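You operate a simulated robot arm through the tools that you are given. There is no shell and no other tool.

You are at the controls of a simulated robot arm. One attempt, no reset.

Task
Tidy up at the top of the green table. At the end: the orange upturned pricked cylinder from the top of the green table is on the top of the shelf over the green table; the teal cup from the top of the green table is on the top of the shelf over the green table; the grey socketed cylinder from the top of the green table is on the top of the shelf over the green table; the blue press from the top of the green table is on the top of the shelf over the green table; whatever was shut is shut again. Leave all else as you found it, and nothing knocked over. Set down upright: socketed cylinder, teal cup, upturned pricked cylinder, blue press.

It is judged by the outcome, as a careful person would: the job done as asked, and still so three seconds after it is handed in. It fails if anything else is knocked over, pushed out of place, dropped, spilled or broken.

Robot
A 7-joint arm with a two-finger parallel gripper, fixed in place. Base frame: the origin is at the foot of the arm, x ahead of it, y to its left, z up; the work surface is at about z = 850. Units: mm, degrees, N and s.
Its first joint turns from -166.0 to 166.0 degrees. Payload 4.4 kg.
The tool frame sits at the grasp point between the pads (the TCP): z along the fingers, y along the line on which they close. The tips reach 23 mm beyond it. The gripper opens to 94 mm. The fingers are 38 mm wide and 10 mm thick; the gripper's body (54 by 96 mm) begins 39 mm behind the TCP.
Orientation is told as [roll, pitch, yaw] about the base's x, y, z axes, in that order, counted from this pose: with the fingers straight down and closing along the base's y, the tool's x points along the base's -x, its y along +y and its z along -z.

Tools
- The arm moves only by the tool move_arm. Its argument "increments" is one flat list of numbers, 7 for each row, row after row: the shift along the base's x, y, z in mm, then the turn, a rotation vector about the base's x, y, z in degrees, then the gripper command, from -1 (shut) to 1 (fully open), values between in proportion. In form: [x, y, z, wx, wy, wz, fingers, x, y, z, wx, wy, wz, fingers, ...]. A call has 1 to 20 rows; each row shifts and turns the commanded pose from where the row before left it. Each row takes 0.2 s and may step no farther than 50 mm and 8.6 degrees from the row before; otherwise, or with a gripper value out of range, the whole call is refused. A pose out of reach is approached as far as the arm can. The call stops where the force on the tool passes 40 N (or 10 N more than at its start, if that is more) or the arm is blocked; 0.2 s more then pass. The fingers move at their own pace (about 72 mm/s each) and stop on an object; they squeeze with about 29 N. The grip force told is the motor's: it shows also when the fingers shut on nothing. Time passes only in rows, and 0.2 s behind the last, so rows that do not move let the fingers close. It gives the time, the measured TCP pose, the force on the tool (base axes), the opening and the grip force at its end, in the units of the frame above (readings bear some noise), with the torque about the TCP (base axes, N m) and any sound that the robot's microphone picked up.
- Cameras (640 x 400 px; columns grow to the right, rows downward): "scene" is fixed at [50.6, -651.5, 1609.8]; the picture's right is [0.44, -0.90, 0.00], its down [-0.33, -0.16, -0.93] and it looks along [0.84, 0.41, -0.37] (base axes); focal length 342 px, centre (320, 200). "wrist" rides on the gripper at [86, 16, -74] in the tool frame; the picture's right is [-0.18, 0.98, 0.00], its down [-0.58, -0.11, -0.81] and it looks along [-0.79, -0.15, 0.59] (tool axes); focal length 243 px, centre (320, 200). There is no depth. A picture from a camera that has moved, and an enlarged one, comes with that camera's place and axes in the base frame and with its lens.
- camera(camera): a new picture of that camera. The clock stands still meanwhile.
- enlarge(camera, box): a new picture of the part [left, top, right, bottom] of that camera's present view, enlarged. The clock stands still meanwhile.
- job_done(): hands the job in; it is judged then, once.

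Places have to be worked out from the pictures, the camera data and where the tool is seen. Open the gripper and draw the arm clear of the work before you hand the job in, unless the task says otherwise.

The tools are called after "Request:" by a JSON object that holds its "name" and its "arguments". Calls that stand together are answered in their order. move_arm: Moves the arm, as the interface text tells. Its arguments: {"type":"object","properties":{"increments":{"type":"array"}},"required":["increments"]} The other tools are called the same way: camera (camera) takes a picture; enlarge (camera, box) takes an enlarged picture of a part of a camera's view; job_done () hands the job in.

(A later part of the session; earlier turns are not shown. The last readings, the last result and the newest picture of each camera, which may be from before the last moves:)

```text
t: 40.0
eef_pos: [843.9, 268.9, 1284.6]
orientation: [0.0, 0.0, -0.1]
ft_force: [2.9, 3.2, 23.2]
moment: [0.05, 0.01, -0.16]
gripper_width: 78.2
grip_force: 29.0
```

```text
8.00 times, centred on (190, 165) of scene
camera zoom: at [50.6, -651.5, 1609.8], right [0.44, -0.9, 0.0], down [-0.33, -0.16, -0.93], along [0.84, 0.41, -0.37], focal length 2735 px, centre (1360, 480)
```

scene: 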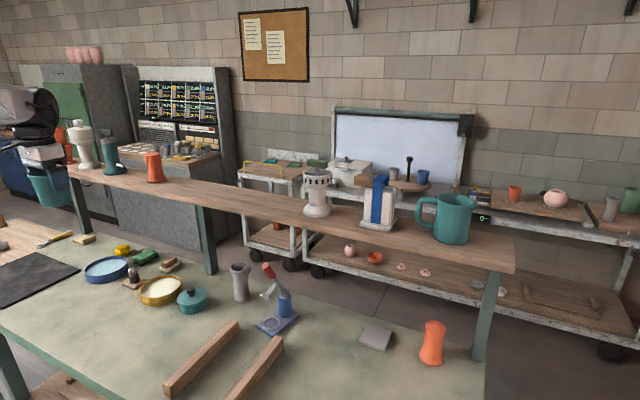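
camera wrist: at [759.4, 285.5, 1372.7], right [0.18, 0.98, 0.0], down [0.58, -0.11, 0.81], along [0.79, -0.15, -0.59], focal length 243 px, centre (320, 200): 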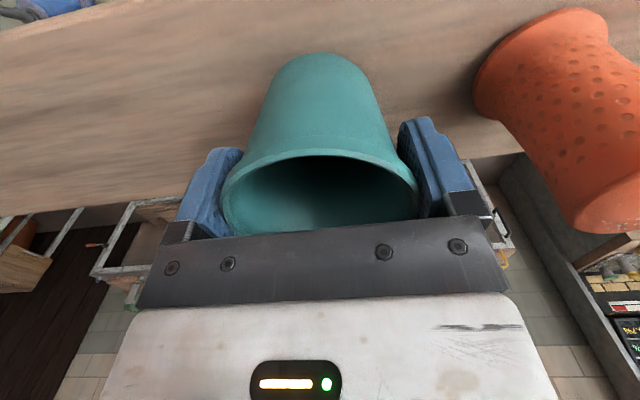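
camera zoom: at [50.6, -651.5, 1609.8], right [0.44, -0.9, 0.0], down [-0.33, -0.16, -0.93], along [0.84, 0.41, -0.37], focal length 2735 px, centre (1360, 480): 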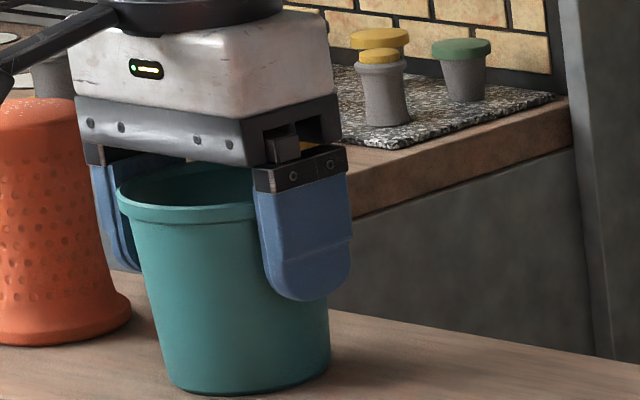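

The cup rests on the shelf with 23 N of contact. I ease up 1.5 mm, open, then lift straight out.

Request:
{"name": "move_arm", "arguments": {"increments": [0, 0, 1.5, 0, 0, 0, -1, 0, 0, 0, 0, 0, 0, 0.8, 0, 0, 0, 0, 0, 0, 1, 0, 0, 0, 0, 0, 0, 1, 0, 0, 10, 0, 0, 0, 1, 0, 0, 25, 0, 0, 0, 1, 0, 0, 45, 0, 0, 0, 1, 0, 0, 45, 0, 0, 0, 1, 0, 0, 0, 0, 0, 0, 1]}}

Request:
{"name": "camera", "arguments": {"camera": "scene"}}

Request:
{"name": "camera", "arguments": {"camera": "wrist"}}

```text
t: 42.0
eef_pos: [843.9, 270.5, 1411.6]
orientation: [-0.1, 0.0, 0.0]
ft_force: [0.4, -0.3, -0.3]
moment: [0.0, 0.04, 0.01]
gripper_width: 94.0
grip_force: 0.1
```

```text
taken
```

scene: 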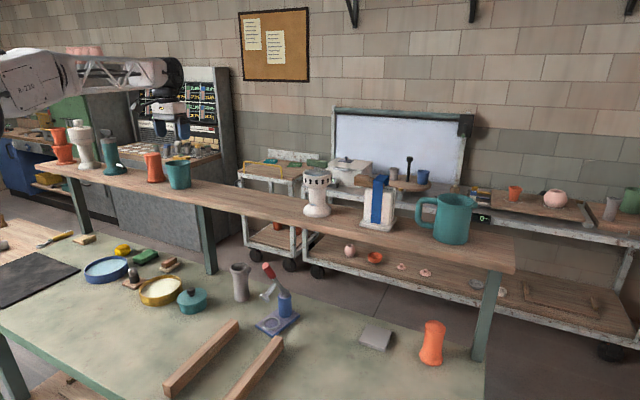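

```text
taken
camera wrist: at [759.1, 285.9, 1485.3], right [0.18, 0.98, 0.0], down [0.58, -0.11, 0.81], along [0.79, -0.15, -0.59], focal length 243 px, centre (320, 200)
```

wrist: 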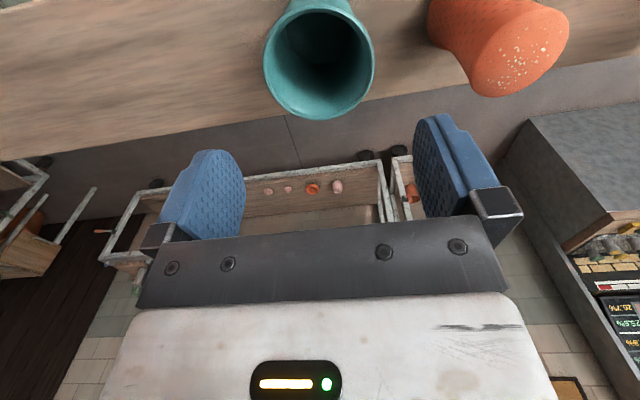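

The cup stands on the shelf. The grey cylinder at (819, 30) is under the shelf, so I'll grip it at its rim with the tool tilted 45° forward. I retreat, tilt, and look.

Request:
{"name": "move_arm", "arguments": {"increments": [-48, 0, 0, 0, 0, 0, 1, -48, 0, 0, 0, 0, 0, 1, -48, 0, 0, 0, 0, 0, 1, -30, -38, 0, 0, 0, 0, 1, -30, -40, 0, 0, 0, 0, 1, -30, -40, 0, 0, 0, 0, 1, -30, -40, 0, 0, 0, 0, 1, -20, -40, 0, 0, 0, 0, 1, -10, -42, 0, 0, 0, 0, 1, 0, 0, -40, 0, -7.5, 0, 1, 0, 0, -40, 0, -7.5, 0, 1, 0, 0, -40, 0, -7.5, 0, 1, 0, 0, -40, 0, -7.5, 0, 1, 0, 0, -30, 0, -7.5, 0, 1, 0, 0, 0, 0, -7.5, 0, 1, 0, 0, 0, 0, 0, 0, 1]}}

Request:
{"name": "camera", "arguments": {"camera": "wrist"}}

Request:
{"name": "camera", "arguments": {"camera": "scene"}}

```text
t: 45.4
eef_pos: [550.1, 30.4, 1219.9]
orientation: [0.0, -45.1, -0.1]
ft_force: [-0.4, 0.2, 0.7]
moment: [-0.03, 0.02, 0.0]
gripper_width: 94.0
grip_force: 0.0
```

```text
taken
camera wrist: at [437.7, 45.9, 1210.9], right [0.13, 0.98, 0.13], down [-0.16, -0.11, 0.98], along [0.98, -0.15, 0.14], focal length 243 px, centre (320, 200)
```

wrist: 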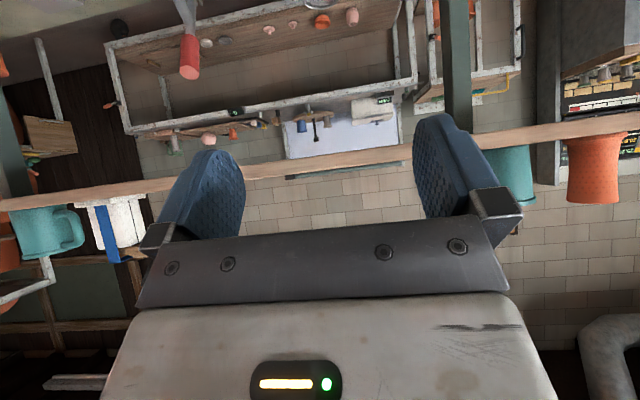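

```text
taken
```

scene: 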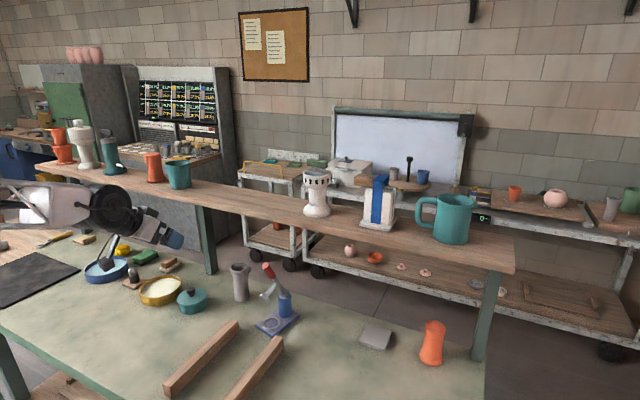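

The 45° tilt works and the shelf underside reads z≈1199. I'll lower in front of the shelf and move toward the pre-grasp.

Request:
{"name": "move_arm", "arguments": {"increments": [0, 0, -48, 0, 0, 0, 1, 0, 0, -48, 0, 0, 0, 1, 0, 0, -48, 0, 0, 0, 1, 40, 0, 0, 0, 0, 0, 1, 40, 0, 0, 0, 0, 0, 1, 30, 0, 0, 0, 0, 0, 1, 0, 0, 0, 0, 0, 0, 1]}}

Request:
{"name": "camera", "arguments": {"camera": "wrist"}}

Request:
{"name": "camera", "arguments": {"camera": "scene"}}

```text
t: 47.0
eef_pos: [661.3, 29.2, 1076.3]
orientation: [0.0, -45.0, -0.2]
ft_force: [-0.1, 0.3, 0.4]
moment: [0.0, 0.02, 0.0]
gripper_width: 93.7
grip_force: 0.0
```

```text
taken
camera wrist: at [548.0, 44.9, 1067.4], right [0.13, 0.98, 0.13], down [-0.16, -0.11, 0.98], along [0.98, -0.15, 0.14], focal length 243 px, centre (320, 200)
```

wrist: 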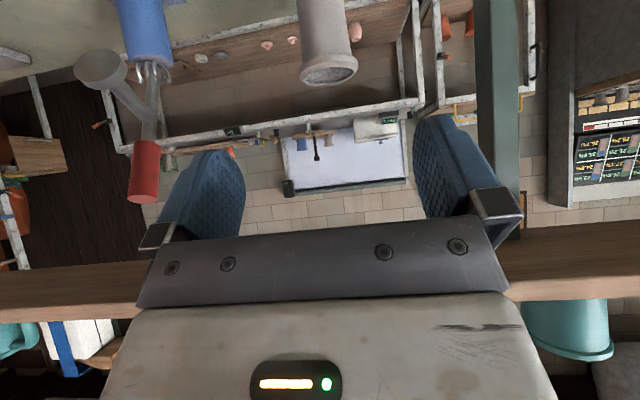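

```text
taken
```

scene: 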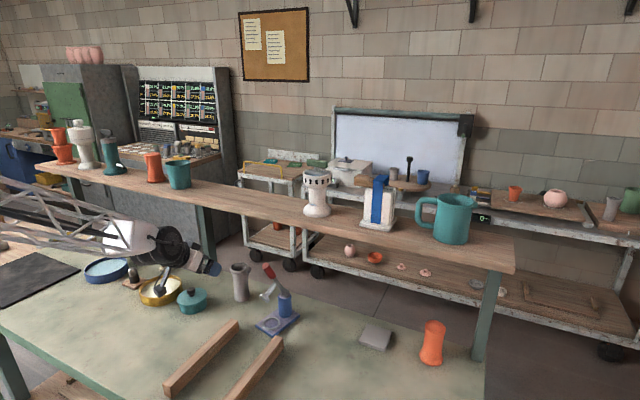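

The grey rim centre is at about (818, 30, 972), in line with the tool. I'll approach along the tilt direction and stop short to check.

Request:
{"name": "move_arm", "arguments": {"increments": [45, 0, 0, 0, 0, 0, 1, 25, 0, -25, 0, 0, 0, 1, 25, 0, -25, 0, 0, 0, 1, 20, 0, -20, 0, 0, 0, 1, 0, 0, 0, 0, 0, 0, 1]}}

Request:
{"name": "camera", "arguments": {"camera": "wrist"}}

Request:
{"name": "enlarge", "arguments": {"camera": "scene", "box": [160, 220, 320, 340]}}

```text
t: 48.2
eef_pos: [774.5, 30.5, 1004.7]
orientation: [0.0, -45.0, -0.2]
ft_force: [0.6, -0.1, 0.1]
moment: [0.02, 0.01, 0.0]
gripper_width: 93.8
grip_force: 0.0
```

```text
taken
camera wrist: at [662.6, 45.2, 996.2], right [0.13, 0.98, 0.13], down [-0.16, -0.11, 0.98], along [0.98, -0.15, 0.14], focal length 243 px, centre (320, 200)
```

wrist: 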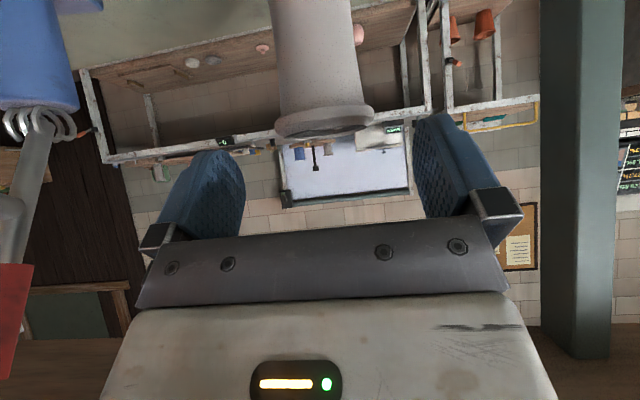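

```text
3.33 times, centred on (240, 280) of scene
camera zoom: at [50.6, -651.5, 1609.8], right [0.44, -0.9, 0.0], down [-0.33, -0.16, -0.93], along [0.84, 0.41, -0.37], focal length 1140 px, centre (587, -67)
```

zoom: 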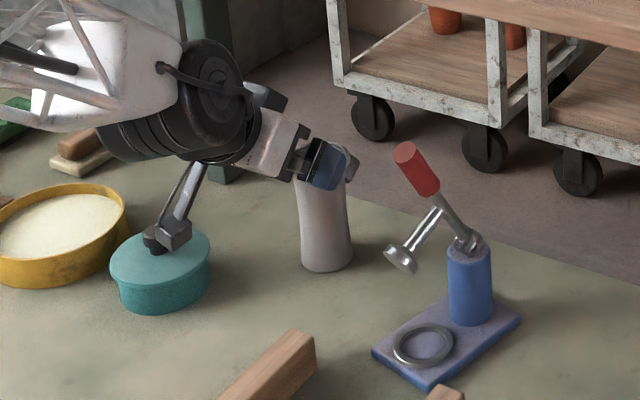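

Still aligned at y≈30.5, with the rim at z≈969. I make the final approach to the rim and look again before closing.

Request:
{"name": "move_arm", "arguments": {"increments": [15, 0, -14, 0, 0, 0, 1, 15, 0, -14, 0, 0, 0, 1, 12, 0, -11, 0, 0, 0, 1, 0, 0, 0, 0, 0, 0, 1]}}

Request:
{"name": "camera", "arguments": {"camera": "wrist"}}

Request:
{"name": "enlarge", "arguments": {"camera": "scene", "box": [200, 240, 280, 300]}}

```text
t: 49.2
eef_pos: [818.3, 30.5, 966.3]
orientation: [0.0, -45.0, -0.1]
ft_force: [0.1, 0.4, 0.4]
moment: [-0.01, -0.03, -0.01]
gripper_width: 94.1
grip_force: 0.0
```

```text
taken
camera wrist: at [704.0, 45.8, 957.9], right [0.13, 0.98, 0.13], down [-0.16, -0.11, 0.98], along [0.98, -0.15, 0.14], focal length 243 px, centre (320, 200)
```

wrist: 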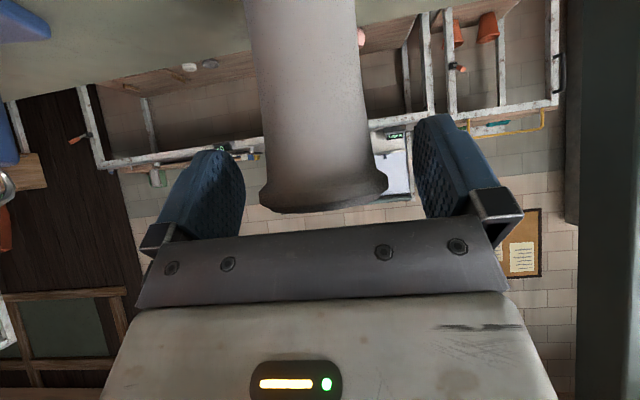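

```text
6.67 times, centred on (240, 270) of scene
camera zoom: at [50.6, -651.5, 1609.8], right [0.44, -0.9, 0.0], down [-0.33, -0.16, -0.93], along [0.84, 0.41, -0.37], focal length 2279 px, centre (853, -267)
```

zoom: 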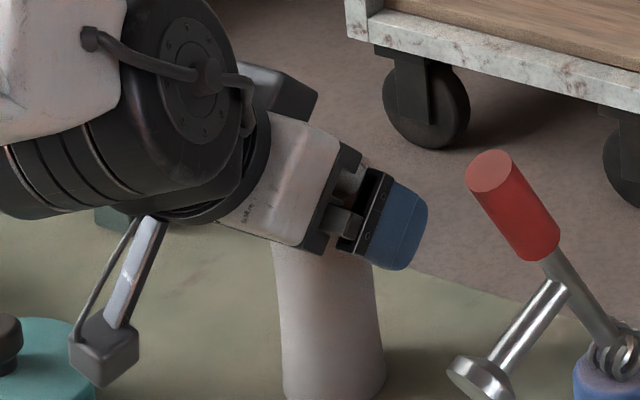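

The rim is centred between the pads, so I close.

Request:
{"name": "move_arm", "arguments": {"increments": [0, 0, 0, 0, 0, 0, -1, 0, 0, 0, 0, 0, 0, -1, 0, 0, 0, 0, 0, 0, -1, 0, 0, 0, 0, 0, 0, -1]}}

Request:
{"name": "camera", "arguments": {"camera": "wrist"}}

```text
t: 50.2
eef_pos: [815.9, 29.7, 966.9]
orientation: [0.0, -45.0, -0.1]
ft_force: [2.2, -0.6, -0.8]
moment: [-0.01, -0.07, 0.03]
gripper_width: 62.9
grip_force: 28.8
```

```text
taken
camera wrist: at [703.9, 45.8, 958.0], right [0.13, 0.98, 0.13], down [-0.16, -0.11, 0.98], along [0.98, -0.15, 0.14], focal length 243 px, centre (320, 200)
```

wrist: 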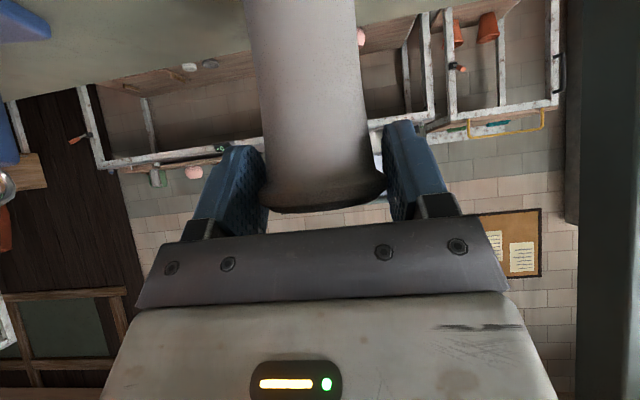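

It's gripped at the 63 mm rim. I lift a little, check that it hangs upright, and then draw it out from under the shelf.

Request:
{"name": "move_arm", "arguments": {"increments": [0, 0, 5, 0, 0, 0, -1, 0, 0, 10, 0, 0, 0, -1, 0, 0, 10, 0, 0, 0, -1, 0, 0, 5, 0, 0, 0, -1, 0, 0, 0, 0, 0, 0, -1]}}

Request:
{"name": "camera", "arguments": {"camera": "wrist"}}

Request:
{"name": "enlarge", "arguments": {"camera": "scene", "box": [180, 230, 300, 310]}}

```text
t: 51.4
eef_pos: [817.2, 30.3, 996.3]
orientation: [0.0, -45.1, -0.1]
ft_force: [-0.4, -0.2, -3.0]
moment: [0.03, 0.02, 0.0]
gripper_width: 62.8
grip_force: 29.3
```

```text
taken
camera wrist: at [704.6, 45.2, 987.0], right [0.13, 0.98, 0.13], down [-0.16, -0.11, 0.98], along [0.98, -0.15, 0.14], focal length 243 px, centre (320, 200)
```

wrist: 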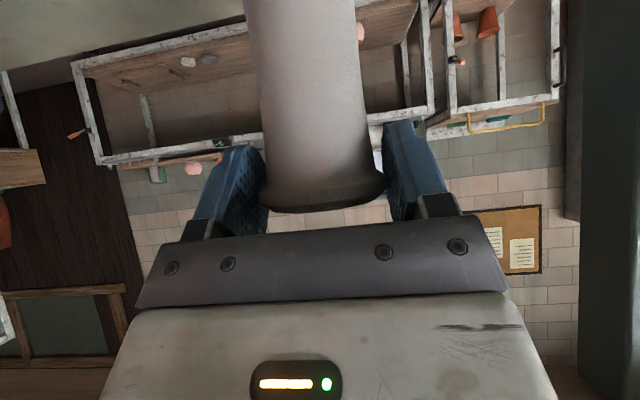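

```text
5.00 times, centred on (240, 270) of scene
camera zoom: at [50.6, -651.5, 1609.8], right [0.44, -0.9, 0.0], down [-0.33, -0.16, -0.93], along [0.84, 0.41, -0.37], focal length 1709 px, centre (720, -150)
```

zoom: 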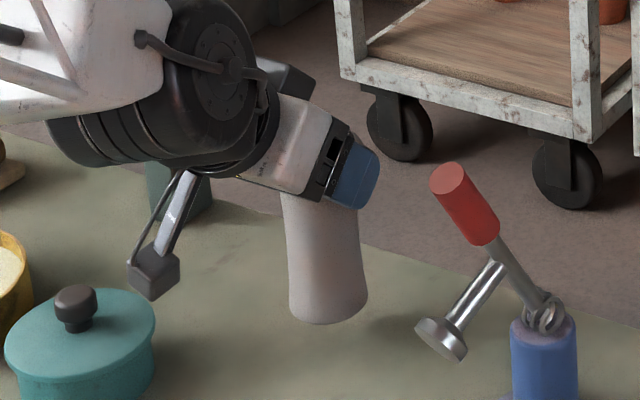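

It's hanging upright. I withdraw it smoothly to x≈620, then raise it.

Request:
{"name": "move_arm", "arguments": {"increments": [-10, 0, 0, 0, 0, 0, -1, -20, 0, 0, 0, 0, 0, -1, -30, 0, 0, 0, 0, 0, -1, -38, 0, 0, 0, 0, 0, -1, -38, 0, 0, 0, 0, 0, -1, -30, 0, 0, 0, 0, 0, -1, -20, 0, 0, 0, 0, 0, -1, -11, 0, 10, 0, 0, 0, -1, 0, 0, 25, 0, 0, 0, -1, 0, 0, 38, 0, 0, 0, -1, 0, 0, 42, 0, 0, 0, -1, 0, 0, 45, 0, 0, 0, -1, 0, 0, 45, 0, 0, 0, -1, 0, 0, 45, 0, 0, 0, -1, 0, 0, 45, 0, 0, 0, -1, 0, 0, 40, 0, 0, 0, -1, 0, 0, 30, 0, 0, 0, -1, 0, 0, 15, 0, 0, 0, -1, 0, 0, 0, 0, 0, 0, -1]}}

Request:
{"name": "camera", "arguments": {"camera": "scene"}}

Request:
{"name": "camera", "arguments": {"camera": "wrist"}}

```text
t: 55.4
eef_pos: [622.1, 30.4, 1375.0]
orientation: [0.1, -45.0, -0.1]
ft_force: [0.2, 0.0, -1.2]
moment: [0.0, 0.0, 0.0]
gripper_width: 63.2
grip_force: 28.6
```

```text
taken
```

scene: 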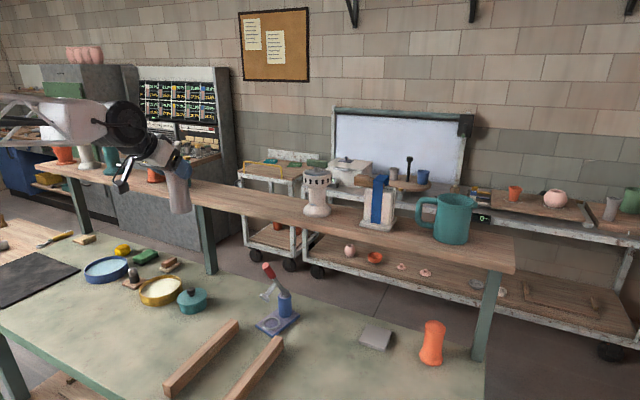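

```text
taken
camera wrist: at [508.5, 46.3, 1365.8], right [0.13, 0.98, 0.13], down [-0.16, -0.11, 0.98], along [0.98, -0.15, 0.14], focal length 243 px, centre (320, 200)
```

wrist: 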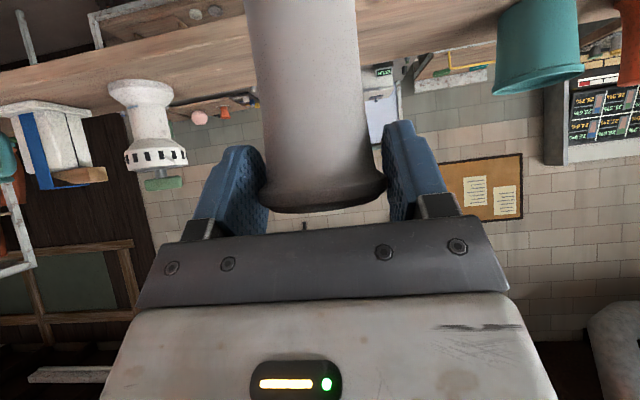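

The grip is unchanged. I move over the shelf to (848, 130); its bottom is 38 mm above the shelf.

Request:
{"name": "move_arm", "arguments": {"increments": [0, 15, 0, 0, 0, 0, -1, 5, 30, 0, 0, 0, 0, -1, 15, 30, 0, 0, 0, 0, -1, 30, 20, 0, 0, 0, 0, -1, 40, 5, 0, 0, 0, 0, -1, 42, 0, 0, 0, 0, 0, -1, 40, 0, 0, 0, 0, 0, -1, 30, 0, 0, 0, 0, 0, -1, 16, 0, 0, 0, 0, 0, -1, 8, 0, -8, 0, 0, 0, -1, 0, 0, -10, 0, 0, 0, -1, 0, 0, -8, 0, 0, 0, -1, 0, 0, 0, 0, 0, 0, -1]}}

Request:
{"name": "camera", "arguments": {"camera": "wrist"}}

Request:
{"name": "enlarge", "arguments": {"camera": "scene", "box": [140, 110, 260, 210]}}

```text
t: 58.2
eef_pos: [847.6, 129.6, 1350.4]
orientation: [0.0, -44.9, -0.1]
ft_force: [0.9, -0.2, -1.6]
moment: [0.0, -0.01, 0.01]
gripper_width: 63.0
grip_force: 29.3
```

```text
taken
camera wrist: at [734.5, 144.9, 1342.2], right [0.13, 0.98, 0.13], down [-0.16, -0.11, 0.98], along [0.98, -0.15, 0.14], focal length 243 px, centre (320, 200)
```

wrist: 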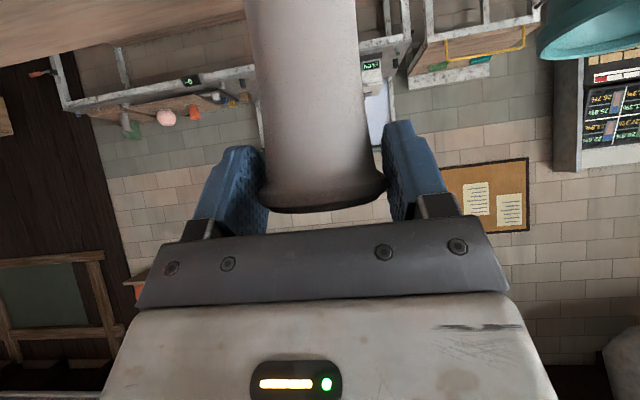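

```text
4.00 times, centred on (200, 160) of scene
camera zoom: at [50.6, -651.5, 1609.8], right [0.44, -0.9, 0.0], down [-0.33, -0.16, -0.93], along [0.84, 0.41, -0.37], focal length 1368 px, centre (800, 360)
```

zoom: 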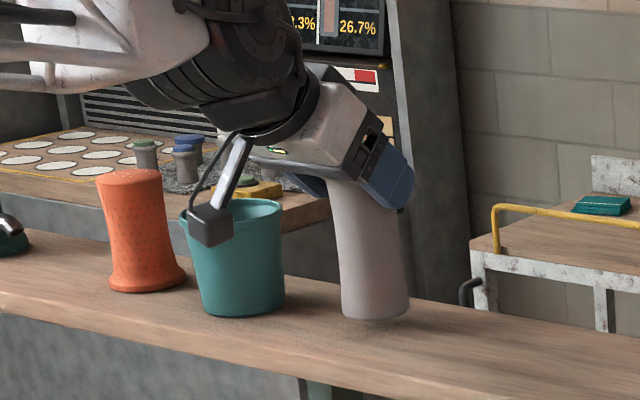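

Contact is expected at TCP z≈1337. I descend in small steps.

Request:
{"name": "move_arm", "arguments": {"increments": [0, 0, -3, 0, 0, 0, -1, 0, 0, -3, 0, 0, 0, -1, 0, 0, -2, 0, 0, 0, -1, 0, 0, -1, 0, 0, 0, -1, 0, 0, 0, 0, 0, 0, -1]}}

Request:
{"name": "move_arm", "arguments": {"increments": [0, 0, -1, 0, 0, 0, -1, 0, 0, -1, 0, 0, 0, -1, 0, 0, 0, 0, 0, 0, -1]}}

Request:
{"name": "move_arm", "arguments": {"increments": [0, 0, -1, 0, 0, 0, -1, 0, 0, 0, 0, 0, 0, -1]}}

Request:
{"name": "enlarge", "arguments": {"camera": "scene", "box": [200, 150, 260, 200]}}

```text
t: 59.4
eef_pos: [846.5, 128.6, 1342.0]
orientation: [-0.1, -45.0, -0.1]
ft_force: [-0.8, -0.2, -2.5]
moment: [0.01, 0.04, -0.01]
gripper_width: 63.0
grip_force: 29.0
```

```text
t: 60.2
eef_pos: [846.7, 130.0, 1339.5]
orientation: [0.0, -45.0, -0.1]
ft_force: [-0.7, 0.3, -2.9]
moment: [0.03, 0.04, 0.01]
gripper_width: 63.1
grip_force: 29.4
```

```text
t: 60.8
eef_pos: [847.0, 129.5, 1338.5]
orientation: [0.0, -45.0, -0.1]
ft_force: [-0.5, 0.0, -2.6]
moment: [0.03, 0.04, 0.03]
gripper_width: 62.9
grip_force: 29.0
```

```text
8.00 times, centred on (230, 175) of scene
camera zoom: at [50.6, -651.5, 1609.8], right [0.44, -0.9, 0.0], down [-0.33, -0.16, -0.93], along [0.84, 0.41, -0.37], focal length 2735 px, centre (1040, 400)
```

zoom: 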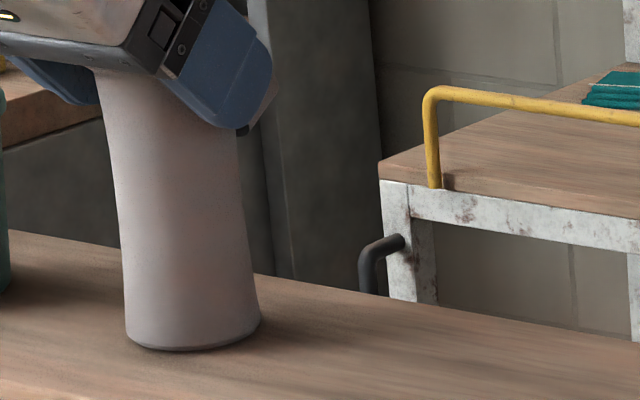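

Request:
{"name": "move_arm", "arguments": {"increments": [0, 0, -1, 0, 0, 0, -1, 0, 0, 0, 0, 0, 0, -1]}}

Request:
{"name": "move_arm", "arguments": {"increments": [0, 0, -1, 0, 0, 0, -1, 0, 0, 0, 0, 0, 0, -1]}}

Request:
{"name": "enlarge", "arguments": {"camera": "scene", "box": [200, 150, 260, 200]}}

```text
t: 61.4
eef_pos: [847.3, 131.0, 1338.3]
orientation: [0.0, -45.0, -0.1]
ft_force: [0.5, -0.3, -3.0]
moment: [0.02, -0.01, -0.02]
gripper_width: 63.2
grip_force: 28.9
```

```text
t: 62.0
eef_pos: [848.0, 130.8, 1336.7]
orientation: [0.0, -45.0, -0.1]
ft_force: [-0.7, -0.6, -0.2]
moment: [-0.07, 0.02, -0.03]
gripper_width: 63.0
grip_force: 29.1
```

```text
8.00 times, centred on (230, 175) of scene
camera zoom: at [50.6, -651.5, 1609.8], right [0.44, -0.9, 0.0], down [-0.33, -0.16, -0.93], along [0.84, 0.41, -0.37], focal length 2735 px, centre (1040, 400)
```

zoom: 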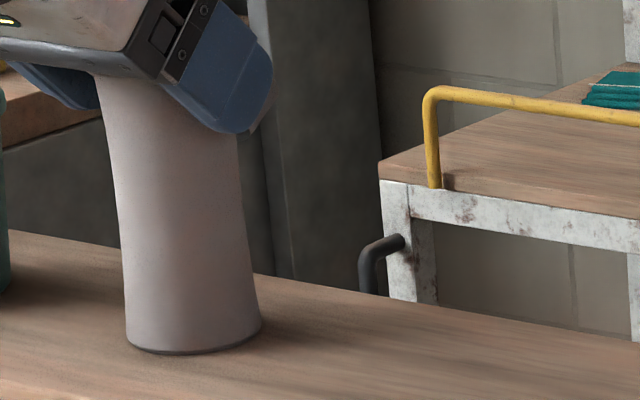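

Force has started to rise, from -3 to 0 N. One more millimetre to seat it.

Request:
{"name": "move_arm", "arguments": {"increments": [0, 0, -1, 0, 0, 0, -1, 0, 0, 0, 0, 0, 0, -1]}}

```text
t: 62.6
eef_pos: [846.1, 131.1, 1337.3]
orientation: [0.0, -45.0, -0.1]
ft_force: [3.1, 0.4, 9.2]
moment: [-0.21, -0.37, 0.1]
gripper_width: 62.6
grip_force: 28.8
```

It's seated. I release and back out along the tool axis.

Request:
{"name": "move_arm", "arguments": {"increments": [0, 0, 0.7, 0, 0, 0, -1, 0, 0, 0, 0, 0, 0, 0.4, 0, 0, 0, 0, 0, 0, 1, 0, 0, 0, 0, 0, 0, 1, -7, 0, 7, 0, 0, 0, 1, -18, 0, 18, 0, 0, 0, 1, -30, 0, 30, 0, 0, 0, 1, -34, 0, 34, 0, 0, 0, 1, -40, 0, 10, 0, 0, 0, 1, -45, 0, 0, 0, 0, 0, 1, 0, 0, 0, 0, 0, 0, 1]}}

Request:
{"name": "camera", "arguments": {"camera": "scene"}}

Request:
{"name": "camera", "arguments": {"camera": "wrist"}}

```text
t: 65.0
eef_pos: [674.8, 130.0, 1435.2]
orientation: [0.0, -45.0, -0.1]
ft_force: [-0.7, -0.2, -0.1]
moment: [0.0, -0.02, 0.0]
gripper_width: 93.8
grip_force: 0.0
```

```text
taken
```

scene: 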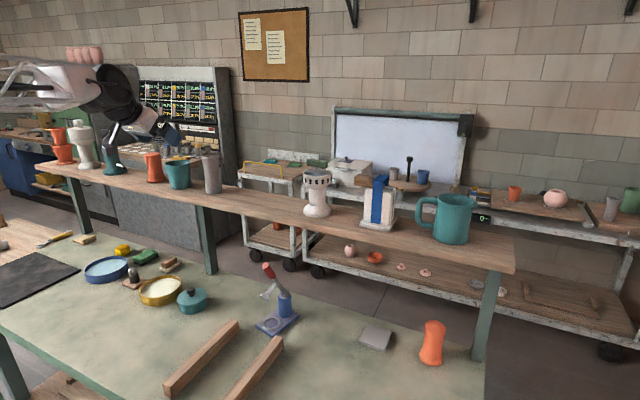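

```text
taken
camera wrist: at [561.7, 145.2, 1427.0], right [0.13, 0.98, 0.13], down [-0.16, -0.11, 0.98], along [0.98, -0.15, 0.14], focal length 243 px, centre (320, 200)
```

wrist: 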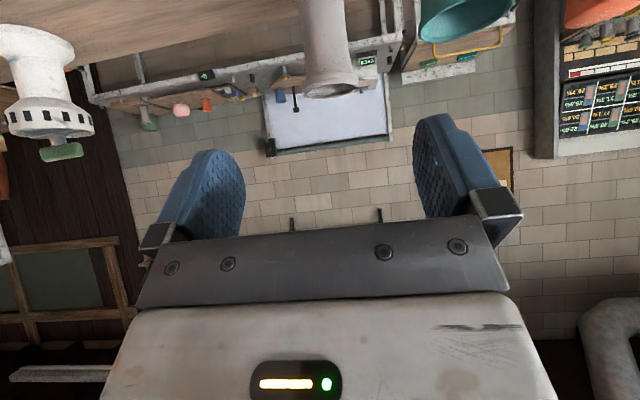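

All three so far stand on the shelf. For the press I've worked out the pillar axis at about (804, -158) with its top near z=930, and the lever plane at azimuth 166°. I'll grip the pillar from the -y side with the camera stalk up, starting by levelling and yawing the tool in free space.

Request:
{"name": "move_arm", "arguments": {"increments": [-20, -40, 0, 0, 7.5, 0, 1, -20, -40, -10, 0, 7.5, 0, 1, -20, -40, -20, 0, 7.5, 0, 1, -20, -40, -20, 0, 7.5, 0, 1, -20, -40, -20, 0, 7.5, 0, 1, -20, -40, -20, 0, 7.5, 0, 1, 0, 0, 0, 0, 0, -7.43, 1, 0, 0, 0, 0, 0, -7.43, 1, 0, 0, 0, 0, 0, -7.43, 1, 0, 0, 0, 0, 0, -7.43, 1, 0, 0, 0, 0, 0, -7.43, 1, 0, 0, 0, 0, 0, -7.43, 1, 0, 0, 0, 0, 0, -7.43, 1, 0, 0, 0, 0, 0, -7.43, 1, 0, 0, 0, 0, 0, -7.43, 1, 0, 0, 0, 0, 0, -7.43, 1, 0, 0, 0, 0, 0, -7.43, 1, 0, 0, 0, 0, 0, -7.43, 1, 0, 0, 0, 0, 0, -7.43, 1, 0, 0, 0, 0, 0, -7.43, 1]}}

Request:
{"name": "camera", "arguments": {"camera": "wrist"}}

Request:
{"name": "camera", "arguments": {"camera": "scene"}}

```text
t: 69.2
eef_pos: [552.9, -109.8, 1344.7]
orientation: [0.1, -0.1, -104.1]
ft_force: [0.0, -0.2, -0.6]
moment: [-0.01, 0.02, -0.01]
gripper_width: 93.8
grip_force: 0.0
```

```text
taken
camera wrist: at [590.7, -30.9, 1419.6], right [0.91, -0.42, 0.0], down [-0.25, -0.54, 0.81], along [-0.34, -0.73, -0.59], focal length 243 px, centre (320, 200)
```

wrist: 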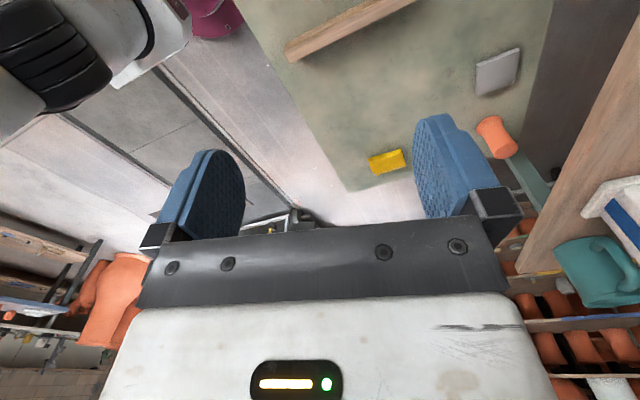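

```text
taken
```

scene: 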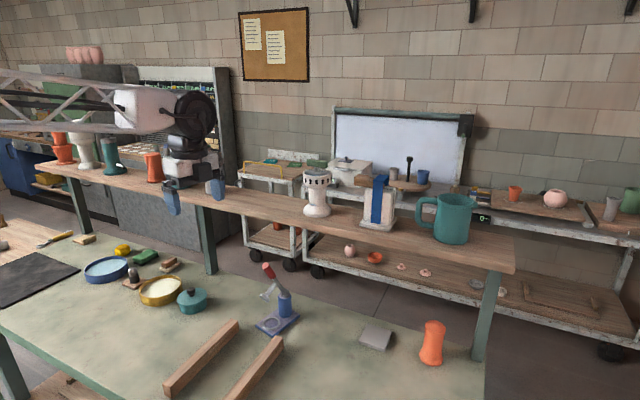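

Yaw is done. I tilt the fingers toward +y (about 30° below horizontal) while moving to the -y side of the press, staying high.

Request:
{"name": "move_arm", "arguments": {"increments": [10, -28, -12, 7.275, -1.815, 0, 1, 10, -28, -12, 7.275, -1.815, 0, 1, 10, -28, -12, 7.275, -1.815, 0, 1, 10, -28, -12, 7.275, -1.815, 0, 1, 10, -28, -12, 7.275, -1.815, 0, 1, 10, -28, -12, 7.275, -1.815, 0, 1, 10, -28, -12, 7.275, -1.815, 0, 1, 10, -28, -12, 7.275, -1.815, 0, 1, 0, 0, 0, 0, 0, 0, 1]}}

Request:
{"name": "camera", "arguments": {"camera": "wrist"}}

Request:
{"name": "camera", "arguments": {"camera": "scene"}}

```text
t: 71.2
eef_pos: [634.2, -335.1, 1248.1]
orientation: [0.0, 60.1, -104.1]
ft_force: [-0.2, -0.3, -0.2]
moment: [-0.03, -0.03, 0.02]
gripper_width: 93.8
grip_force: 0.2
```

```text
taken
camera wrist: at [646.2, -361.4, 1360.6], right [0.93, -0.33, -0.16], down [-0.35, -0.93, -0.1], along [-0.12, 0.15, -0.98], focal length 243 px, centre (320, 200)
```

wrist: 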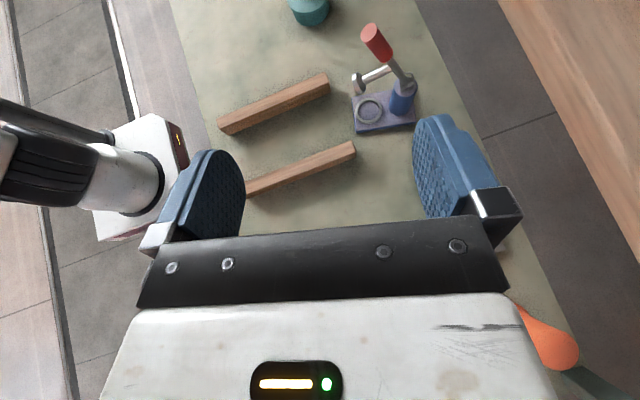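

```text
taken
```

scene: 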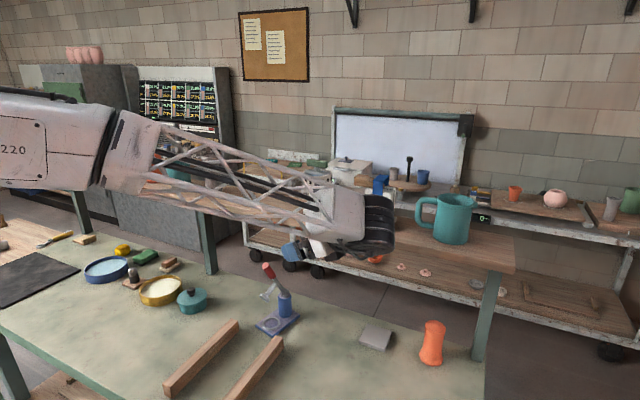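

This gives an excellent overhead view of the press. I enlarge it to locate the pillar and plate precisely.

Request:
{"name": "enlarge", "arguments": {"camera": "wrist", "box": [310, 10, 450, 150]}}

```text
2.86 times, centred on (380, 80) of wrist
camera zoom: at [646.2, -361.4, 1360.6], right [0.93, -0.33, -0.16], down [-0.35, -0.93, -0.1], along [-0.12, 0.15, -0.98], focal length 693 px, centre (149, 543)
```

zoom: 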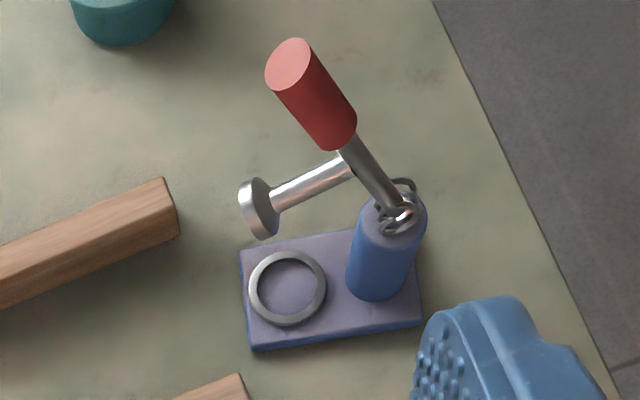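

The pillar axis is at (809, -156) and the plate centre at (775, -151), aligned with the lever. I descend on the robot side of the shelf, then move across to the pre-grasp on the -y side.

Request:
{"name": "move_arm", "arguments": {"increments": [0, 0, -45, 0, 0, 0, 1, 0, 0, -48, 0, 0, 0, 1, 0, 0, -48, 0, 0, 0, 1, 0, 0, -48, 0, 0, 0, 1, 0, 0, -48, 0, 0, 0, 1, 0, 0, -47, 0, 0, 0, 1, 40, 10, 0, 0, 0, 0, 1, 40, 10, 0, 0, 0, 0, 1, 35, 10, 0, 0, 0, 0, 1, 31, 10, 0, 0, 0, 0, 1, 0, 0, 0, 0, 0, 0, 1]}}

Request:
{"name": "camera", "arguments": {"camera": "wrist"}}

Request:
{"name": "camera", "arguments": {"camera": "scene"}}

```text
t: 73.6
eef_pos: [780.3, -295.8, 967.1]
orientation: [-0.1, 60.0, -104.1]
ft_force: [-0.6, -0.4, -0.1]
moment: [-0.04, -0.02, -0.01]
gripper_width: 94.0
grip_force: 0.0
```

```text
taken
camera wrist: at [791.6, -322.4, 1078.3], right [0.93, -0.33, -0.16], down [-0.35, -0.93, -0.1], along [-0.12, 0.15, -0.98], focal length 243 px, centre (320, 200)
```

wrist: 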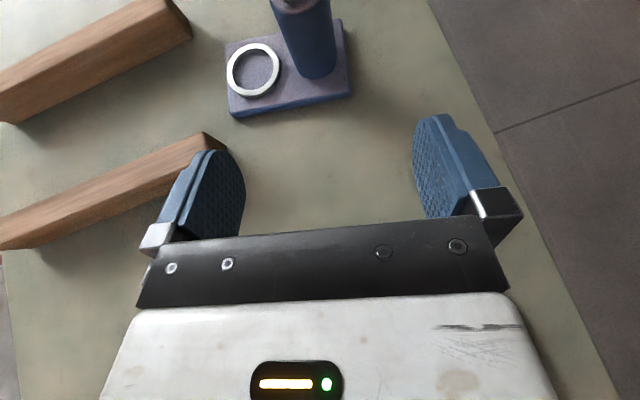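

```text
taken
```

scene: 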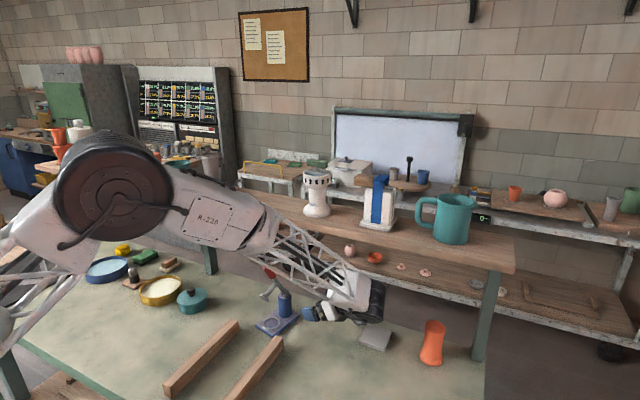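

Everything is clear. The pillar reads (807, -160) as an average of the views. I advance about 70 % of the way along the tool axis and check.

Request:
{"name": "move_arm", "arguments": {"increments": [5, 25, -13, 0, 0, 0, 1, 5, 25, -13, 0, 0, 0, 1, 4, 22, -11, 0, 0, 0, 1, 4, 18, -10, 0, 0, 0, 1, 0, 0, 0, 0, 0, 0, 1]}}

Request:
{"name": "camera", "arguments": {"camera": "wrist"}}

Request:
{"name": "enlarge", "arguments": {"camera": "scene", "box": [220, 240, 400, 360]}}

```text
t: 74.8
eef_pos: [796.7, -203.8, 918.7]
orientation: [-0.2, 60.1, -104.2]
ft_force: [-0.9, 0.1, 0.0]
moment: [-0.03, 0.03, -0.03]
gripper_width: 93.8
grip_force: 0.1
```

```text
taken
camera wrist: at [807.9, -229.0, 1030.2], right [0.93, -0.33, -0.16], down [-0.35, -0.93, -0.1], along [-0.12, 0.15, -0.98], focal length 243 px, centre (320, 200)
```

wrist: 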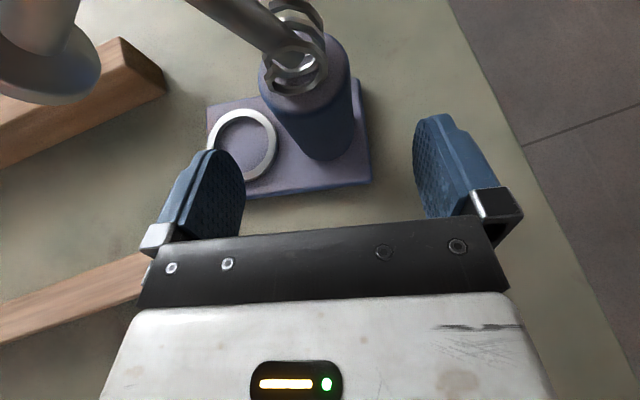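

```text
3.33 times, centred on (310, 300) of scene
camera zoom: at [50.6, -651.5, 1609.8], right [0.44, -0.9, 0.0], down [-0.33, -0.16, -0.93], along [0.84, 0.41, -0.37], focal length 1140 px, centre (353, -133)
```

zoom: 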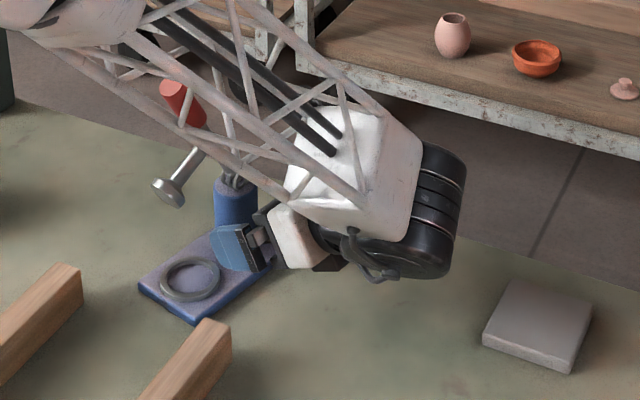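

Now the pillar reads (808, -159), consistent in top and base. I make the final advance with the opening reduced to about 75 mm so the finger stays well clear of the ring and lever.

Request:
{"name": "move_arm", "arguments": {"increments": [2, 10, -5, 0, 0, 0, 0.6, 3, 10, -5, 0, 0, 0, 0.6, 3, 10, -5, 0, 0, 0, 0.6, 2, 9, -5, 0, 0, 0, 0.6, 0, 0, 0, 0, 0, 0, 0.6]}}

Request:
{"name": "camera", "arguments": {"camera": "wrist"}}

Request:
{"name": "enlarge", "arguments": {"camera": "scene", "box": [220, 240, 400, 360]}}

```text
t: 76.0
eef_pos: [807.7, -164.5, 898.0]
orientation: [-0.1, 60.0, -104.1]
ft_force: [0.3, 1.0, 0.3]
moment: [-0.01, 0.02, 0.05]
gripper_width: 75.2
grip_force: 0.2
```

```text
taken
camera wrist: at [818.7, -190.2, 1009.6], right [0.93, -0.33, -0.16], down [-0.35, -0.93, -0.1], along [-0.12, 0.15, -0.98], focal length 243 px, centre (320, 200)
```

wrist: 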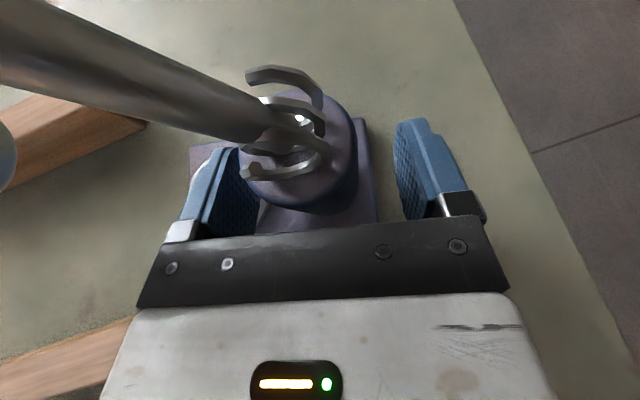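

```text
3.33 times, centred on (310, 300) of scene
camera zoom: at [50.6, -651.5, 1609.8], right [0.44, -0.9, 0.0], down [-0.33, -0.16, -0.93], along [0.84, 0.41, -0.37], focal length 1140 px, centre (353, -133)
```

zoom: 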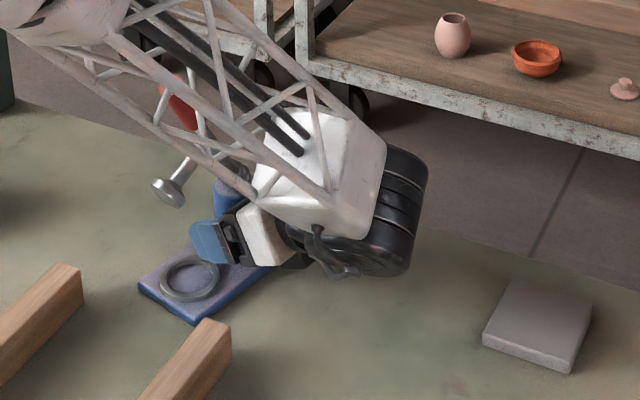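

The pillar is laterally centred within 1 mm. I advance 3 mm more and close gently.

Request:
{"name": "move_arm", "arguments": {"increments": [0.7, 3, 0, 0, 0, 0, 0.6, 0, 0, 0, 0, 0, 0, 0.3, 0, 0, 0, 0, 0, 0, 0, 0, 0, 0, 0, 0, 0, -1, 0, 0, 0, 0, 0, 0, -1, 0, 0, 0, 0, 0, 0, -1, 0, 0, 0, 0, 0, 0, -1]}}

Request:
{"name": "camera", "arguments": {"camera": "wrist"}}

```text
t: 77.6
eef_pos: [808.2, -162.5, 897.5]
orientation: [-0.2, 60.0, -104.2]
ft_force: [2.1, -0.1, 0.0]
moment: [-0.11, -0.31, 0.03]
gripper_width: 41.5
grip_force: 29.0
```

```text
taken
camera wrist: at [819.3, -187.6, 1009.9], right [0.93, -0.33, -0.16], down [-0.35, -0.93, -0.1], along [-0.12, 0.15, -0.98], focal length 243 px, centre (320, 200)
```

wrist: 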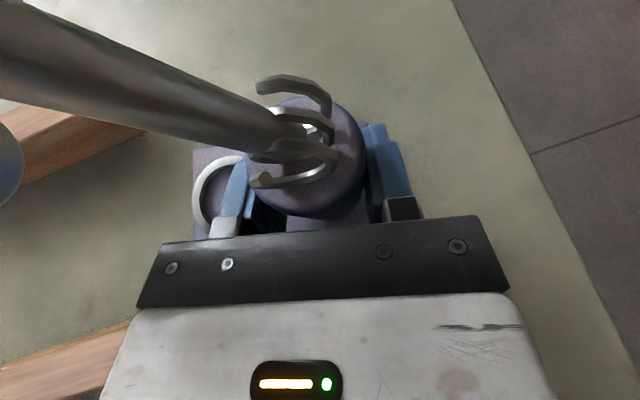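

It's gripped on the 41.5 mm pillar. I lift a few millimetres and check the load and posture.

Request:
{"name": "move_arm", "arguments": {"increments": [0, 0, 3, 0, 0, 0, -1, 0, 0, 4, 0, 0, 0, -1, 0, 0, 6, 0, 0, 0, -1, 0, 0, 7, 0, 0, 0, -1, 0, 0, 0, 0, 0, 0, -1]}}

Request:
{"name": "camera", "arguments": {"camera": "wrist"}}

Request:
{"name": "enlarge", "arguments": {"camera": "scene", "box": [220, 240, 400, 360]}}

```text
t: 78.8
eef_pos: [807.7, -162.4, 917.9]
orientation: [-0.1, 60.0, -104.1]
ft_force: [0.1, 0.6, -4.2]
moment: [-0.04, -0.03, 0.0]
gripper_width: 41.5
grip_force: 28.8
```

```text
taken
camera wrist: at [819.4, -188.2, 1029.8], right [0.93, -0.33, -0.16], down [-0.35, -0.93, -0.1], along [-0.12, 0.15, -0.98], focal length 243 px, centre (320, 200)
```

wrist: 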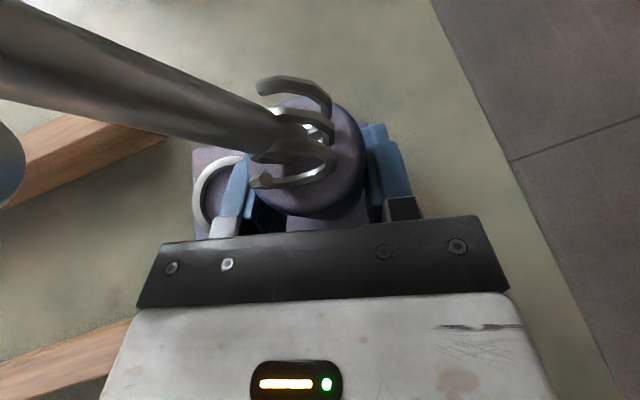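

```text
3.33 times, centred on (310, 300) of scene
camera zoom: at [50.6, -651.5, 1609.8], right [0.44, -0.9, 0.0], down [-0.33, -0.16, -0.93], along [0.84, 0.41, -0.37], focal length 1140 px, centre (353, -133)
```

zoom: 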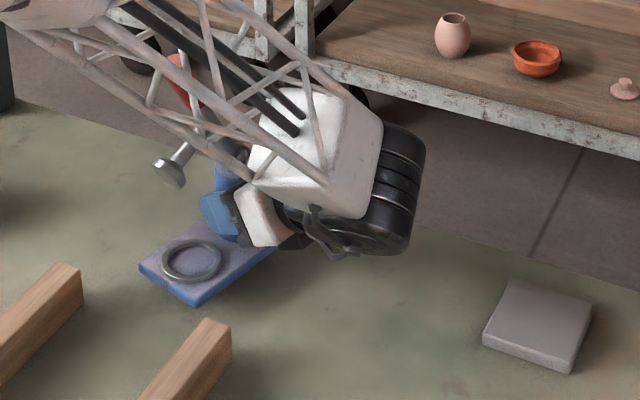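

It's hanging level at about 0.4 kg. I raise it another 40 mm to clear the sticks, draw it out toward the robot, and check before going up.

Request:
{"name": "move_arm", "arguments": {"increments": [0, 0, 10, 0, 0, 0, -1, 0, 0, 15, 0, 0, 0, -1, 0, 0, 15, 0, 0, 0, -1, -12, 0, 0, 0, 0, 0, -1, -22, 0, 0, 0, 0, 0, -1, -28, 0, 0, 0, 0, 0, -1, -28, 0, 0, 0, 0, 0, -1, -20, 0, 0, 0, 0, 0, -1, -10, 0, 0, 0, 0, 0, -1, 0, 0, 0, 0, 0, 0, -1]}}

Request:
{"name": "camera", "arguments": {"camera": "wrist"}}

Request:
{"name": "camera", "arguments": {"camera": "scene"}}

```text
t: 81.0
eef_pos: [687.2, -161.5, 958.6]
orientation: [-0.2, 60.0, -104.2]
ft_force: [0.2, -0.2, -4.1]
moment: [-0.06, -0.09, -0.03]
gripper_width: 41.5
grip_force: 28.7
```

```text
taken
camera wrist: at [699.5, -187.2, 1070.0], right [0.93, -0.33, -0.16], down [-0.35, -0.93, -0.1], along [-0.12, 0.15, -0.98], focal length 243 px, centre (320, 200)
```

wrist: 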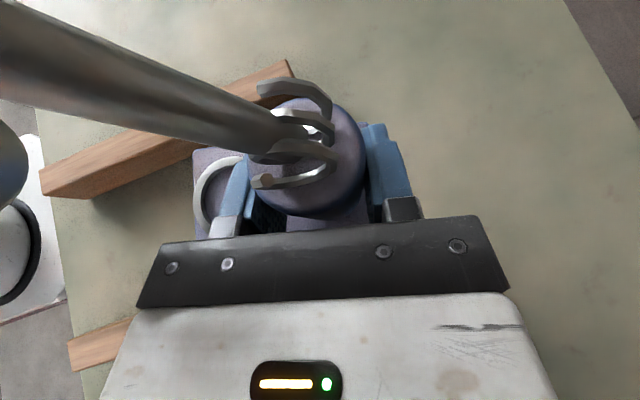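

```text
taken
```

scene: 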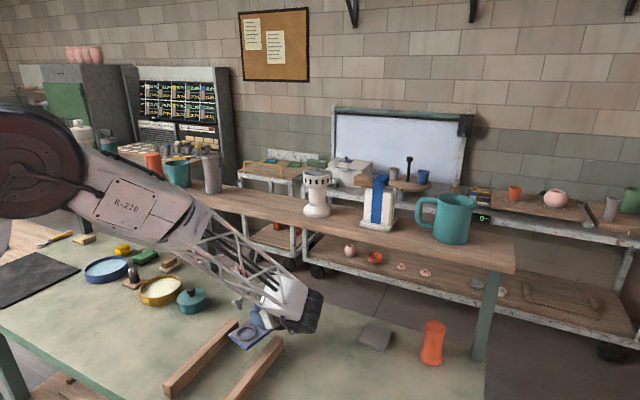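

All of it is clear of the shelf front. I raise it straight up above shelf level.

Request:
{"name": "move_arm", "arguments": {"increments": [0, 0, 12, 0, 0, 0, -1, 0, 0, 22, 0, 0, 0, -1, 0, 0, 30, 0, 0, 0, -1, 0, 0, 35, 0, 0, 0, -1, 0, 0, 35, 0, 0, 0, -1, 0, 0, 35, 0, 0, 0, -1, 0, 0, 35, 0, 0, 0, -1, 0, 0, 35, 0, 0, 0, -1, 0, 0, 35, 0, 0, 0, -1, 0, 0, 30, 0, 0, 0, -1, 0, 0, 25, 0, 0, 0, -1, 0, 0, 15, 0, 0, 0, -1, 0, 0, 8, 0, 0, 0, -1, 0, 0, 0, 0, 0, 0, -1]}}

Request:
{"name": "camera", "arguments": {"camera": "wrist"}}

Request:
{"name": "camera", "arguments": {"camera": "scene"}}

```text
t: 84.0
eef_pos: [688.9, -163.3, 1309.7]
orientation: [-0.1, 60.0, -104.1]
ft_force: [0.4, -0.2, -5.1]
moment: [-0.08, -0.08, 0.0]
gripper_width: 41.3
grip_force: 28.9
```

```text
taken
camera wrist: at [700.0, -188.3, 1421.6], right [0.93, -0.33, -0.16], down [-0.35, -0.93, -0.1], along [-0.12, 0.15, -0.98], focal length 243 px, centre (320, 200)
```

wrist: 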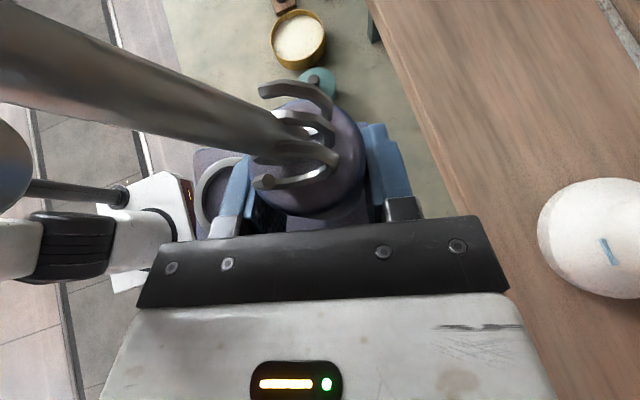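

```text
taken
```

scene: 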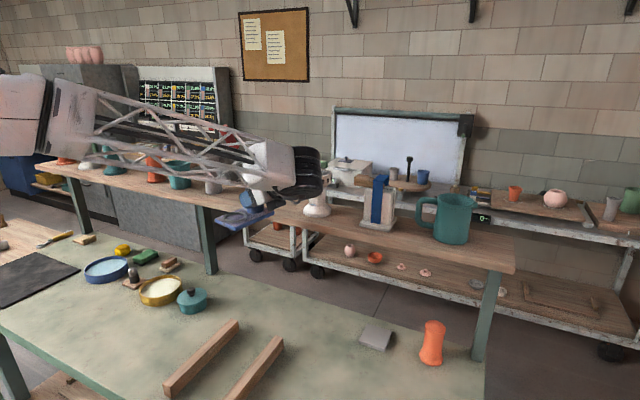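

I can see the shelf edges well here, so I enlarge to measure them precisely before placing.

Request:
{"name": "enlarge", "arguments": {"camera": "wrist", "box": [360, 0, 640, 200]}}

Request:
{"name": "enlarge", "arguments": {"camera": "scene", "box": [200, 140, 360, 260]}}

```text
2.00 times, centred on (500, 100) of wrist
camera zoom: at [700.0, -188.3, 1421.6], right [0.93, -0.33, -0.16], down [-0.35, -0.93, -0.1], along [-0.12, 0.15, -0.98], focal length 485 px, centre (-40, 400)
```

zoom: 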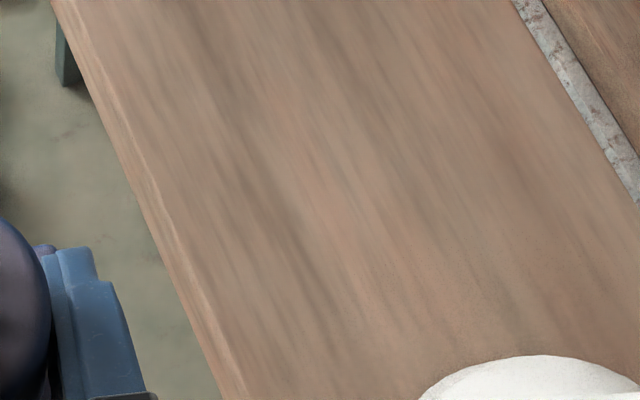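

```text
3.33 times, centred on (280, 200) of scene
camera zoom: at [50.6, -651.5, 1609.8], right [0.44, -0.9, 0.0], down [-0.33, -0.16, -0.93], along [0.84, 0.41, -0.37], focal length 1140 px, centre (453, 200)
```

zoom: 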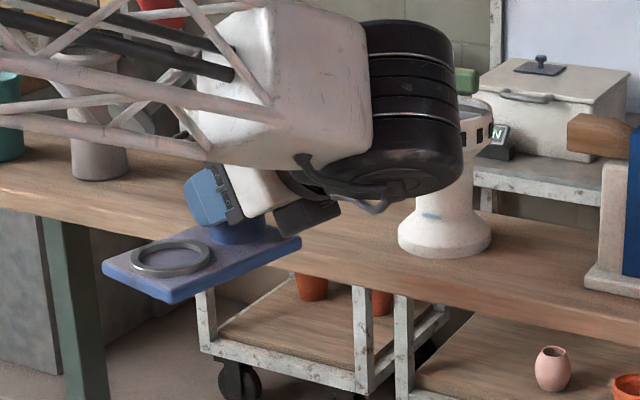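

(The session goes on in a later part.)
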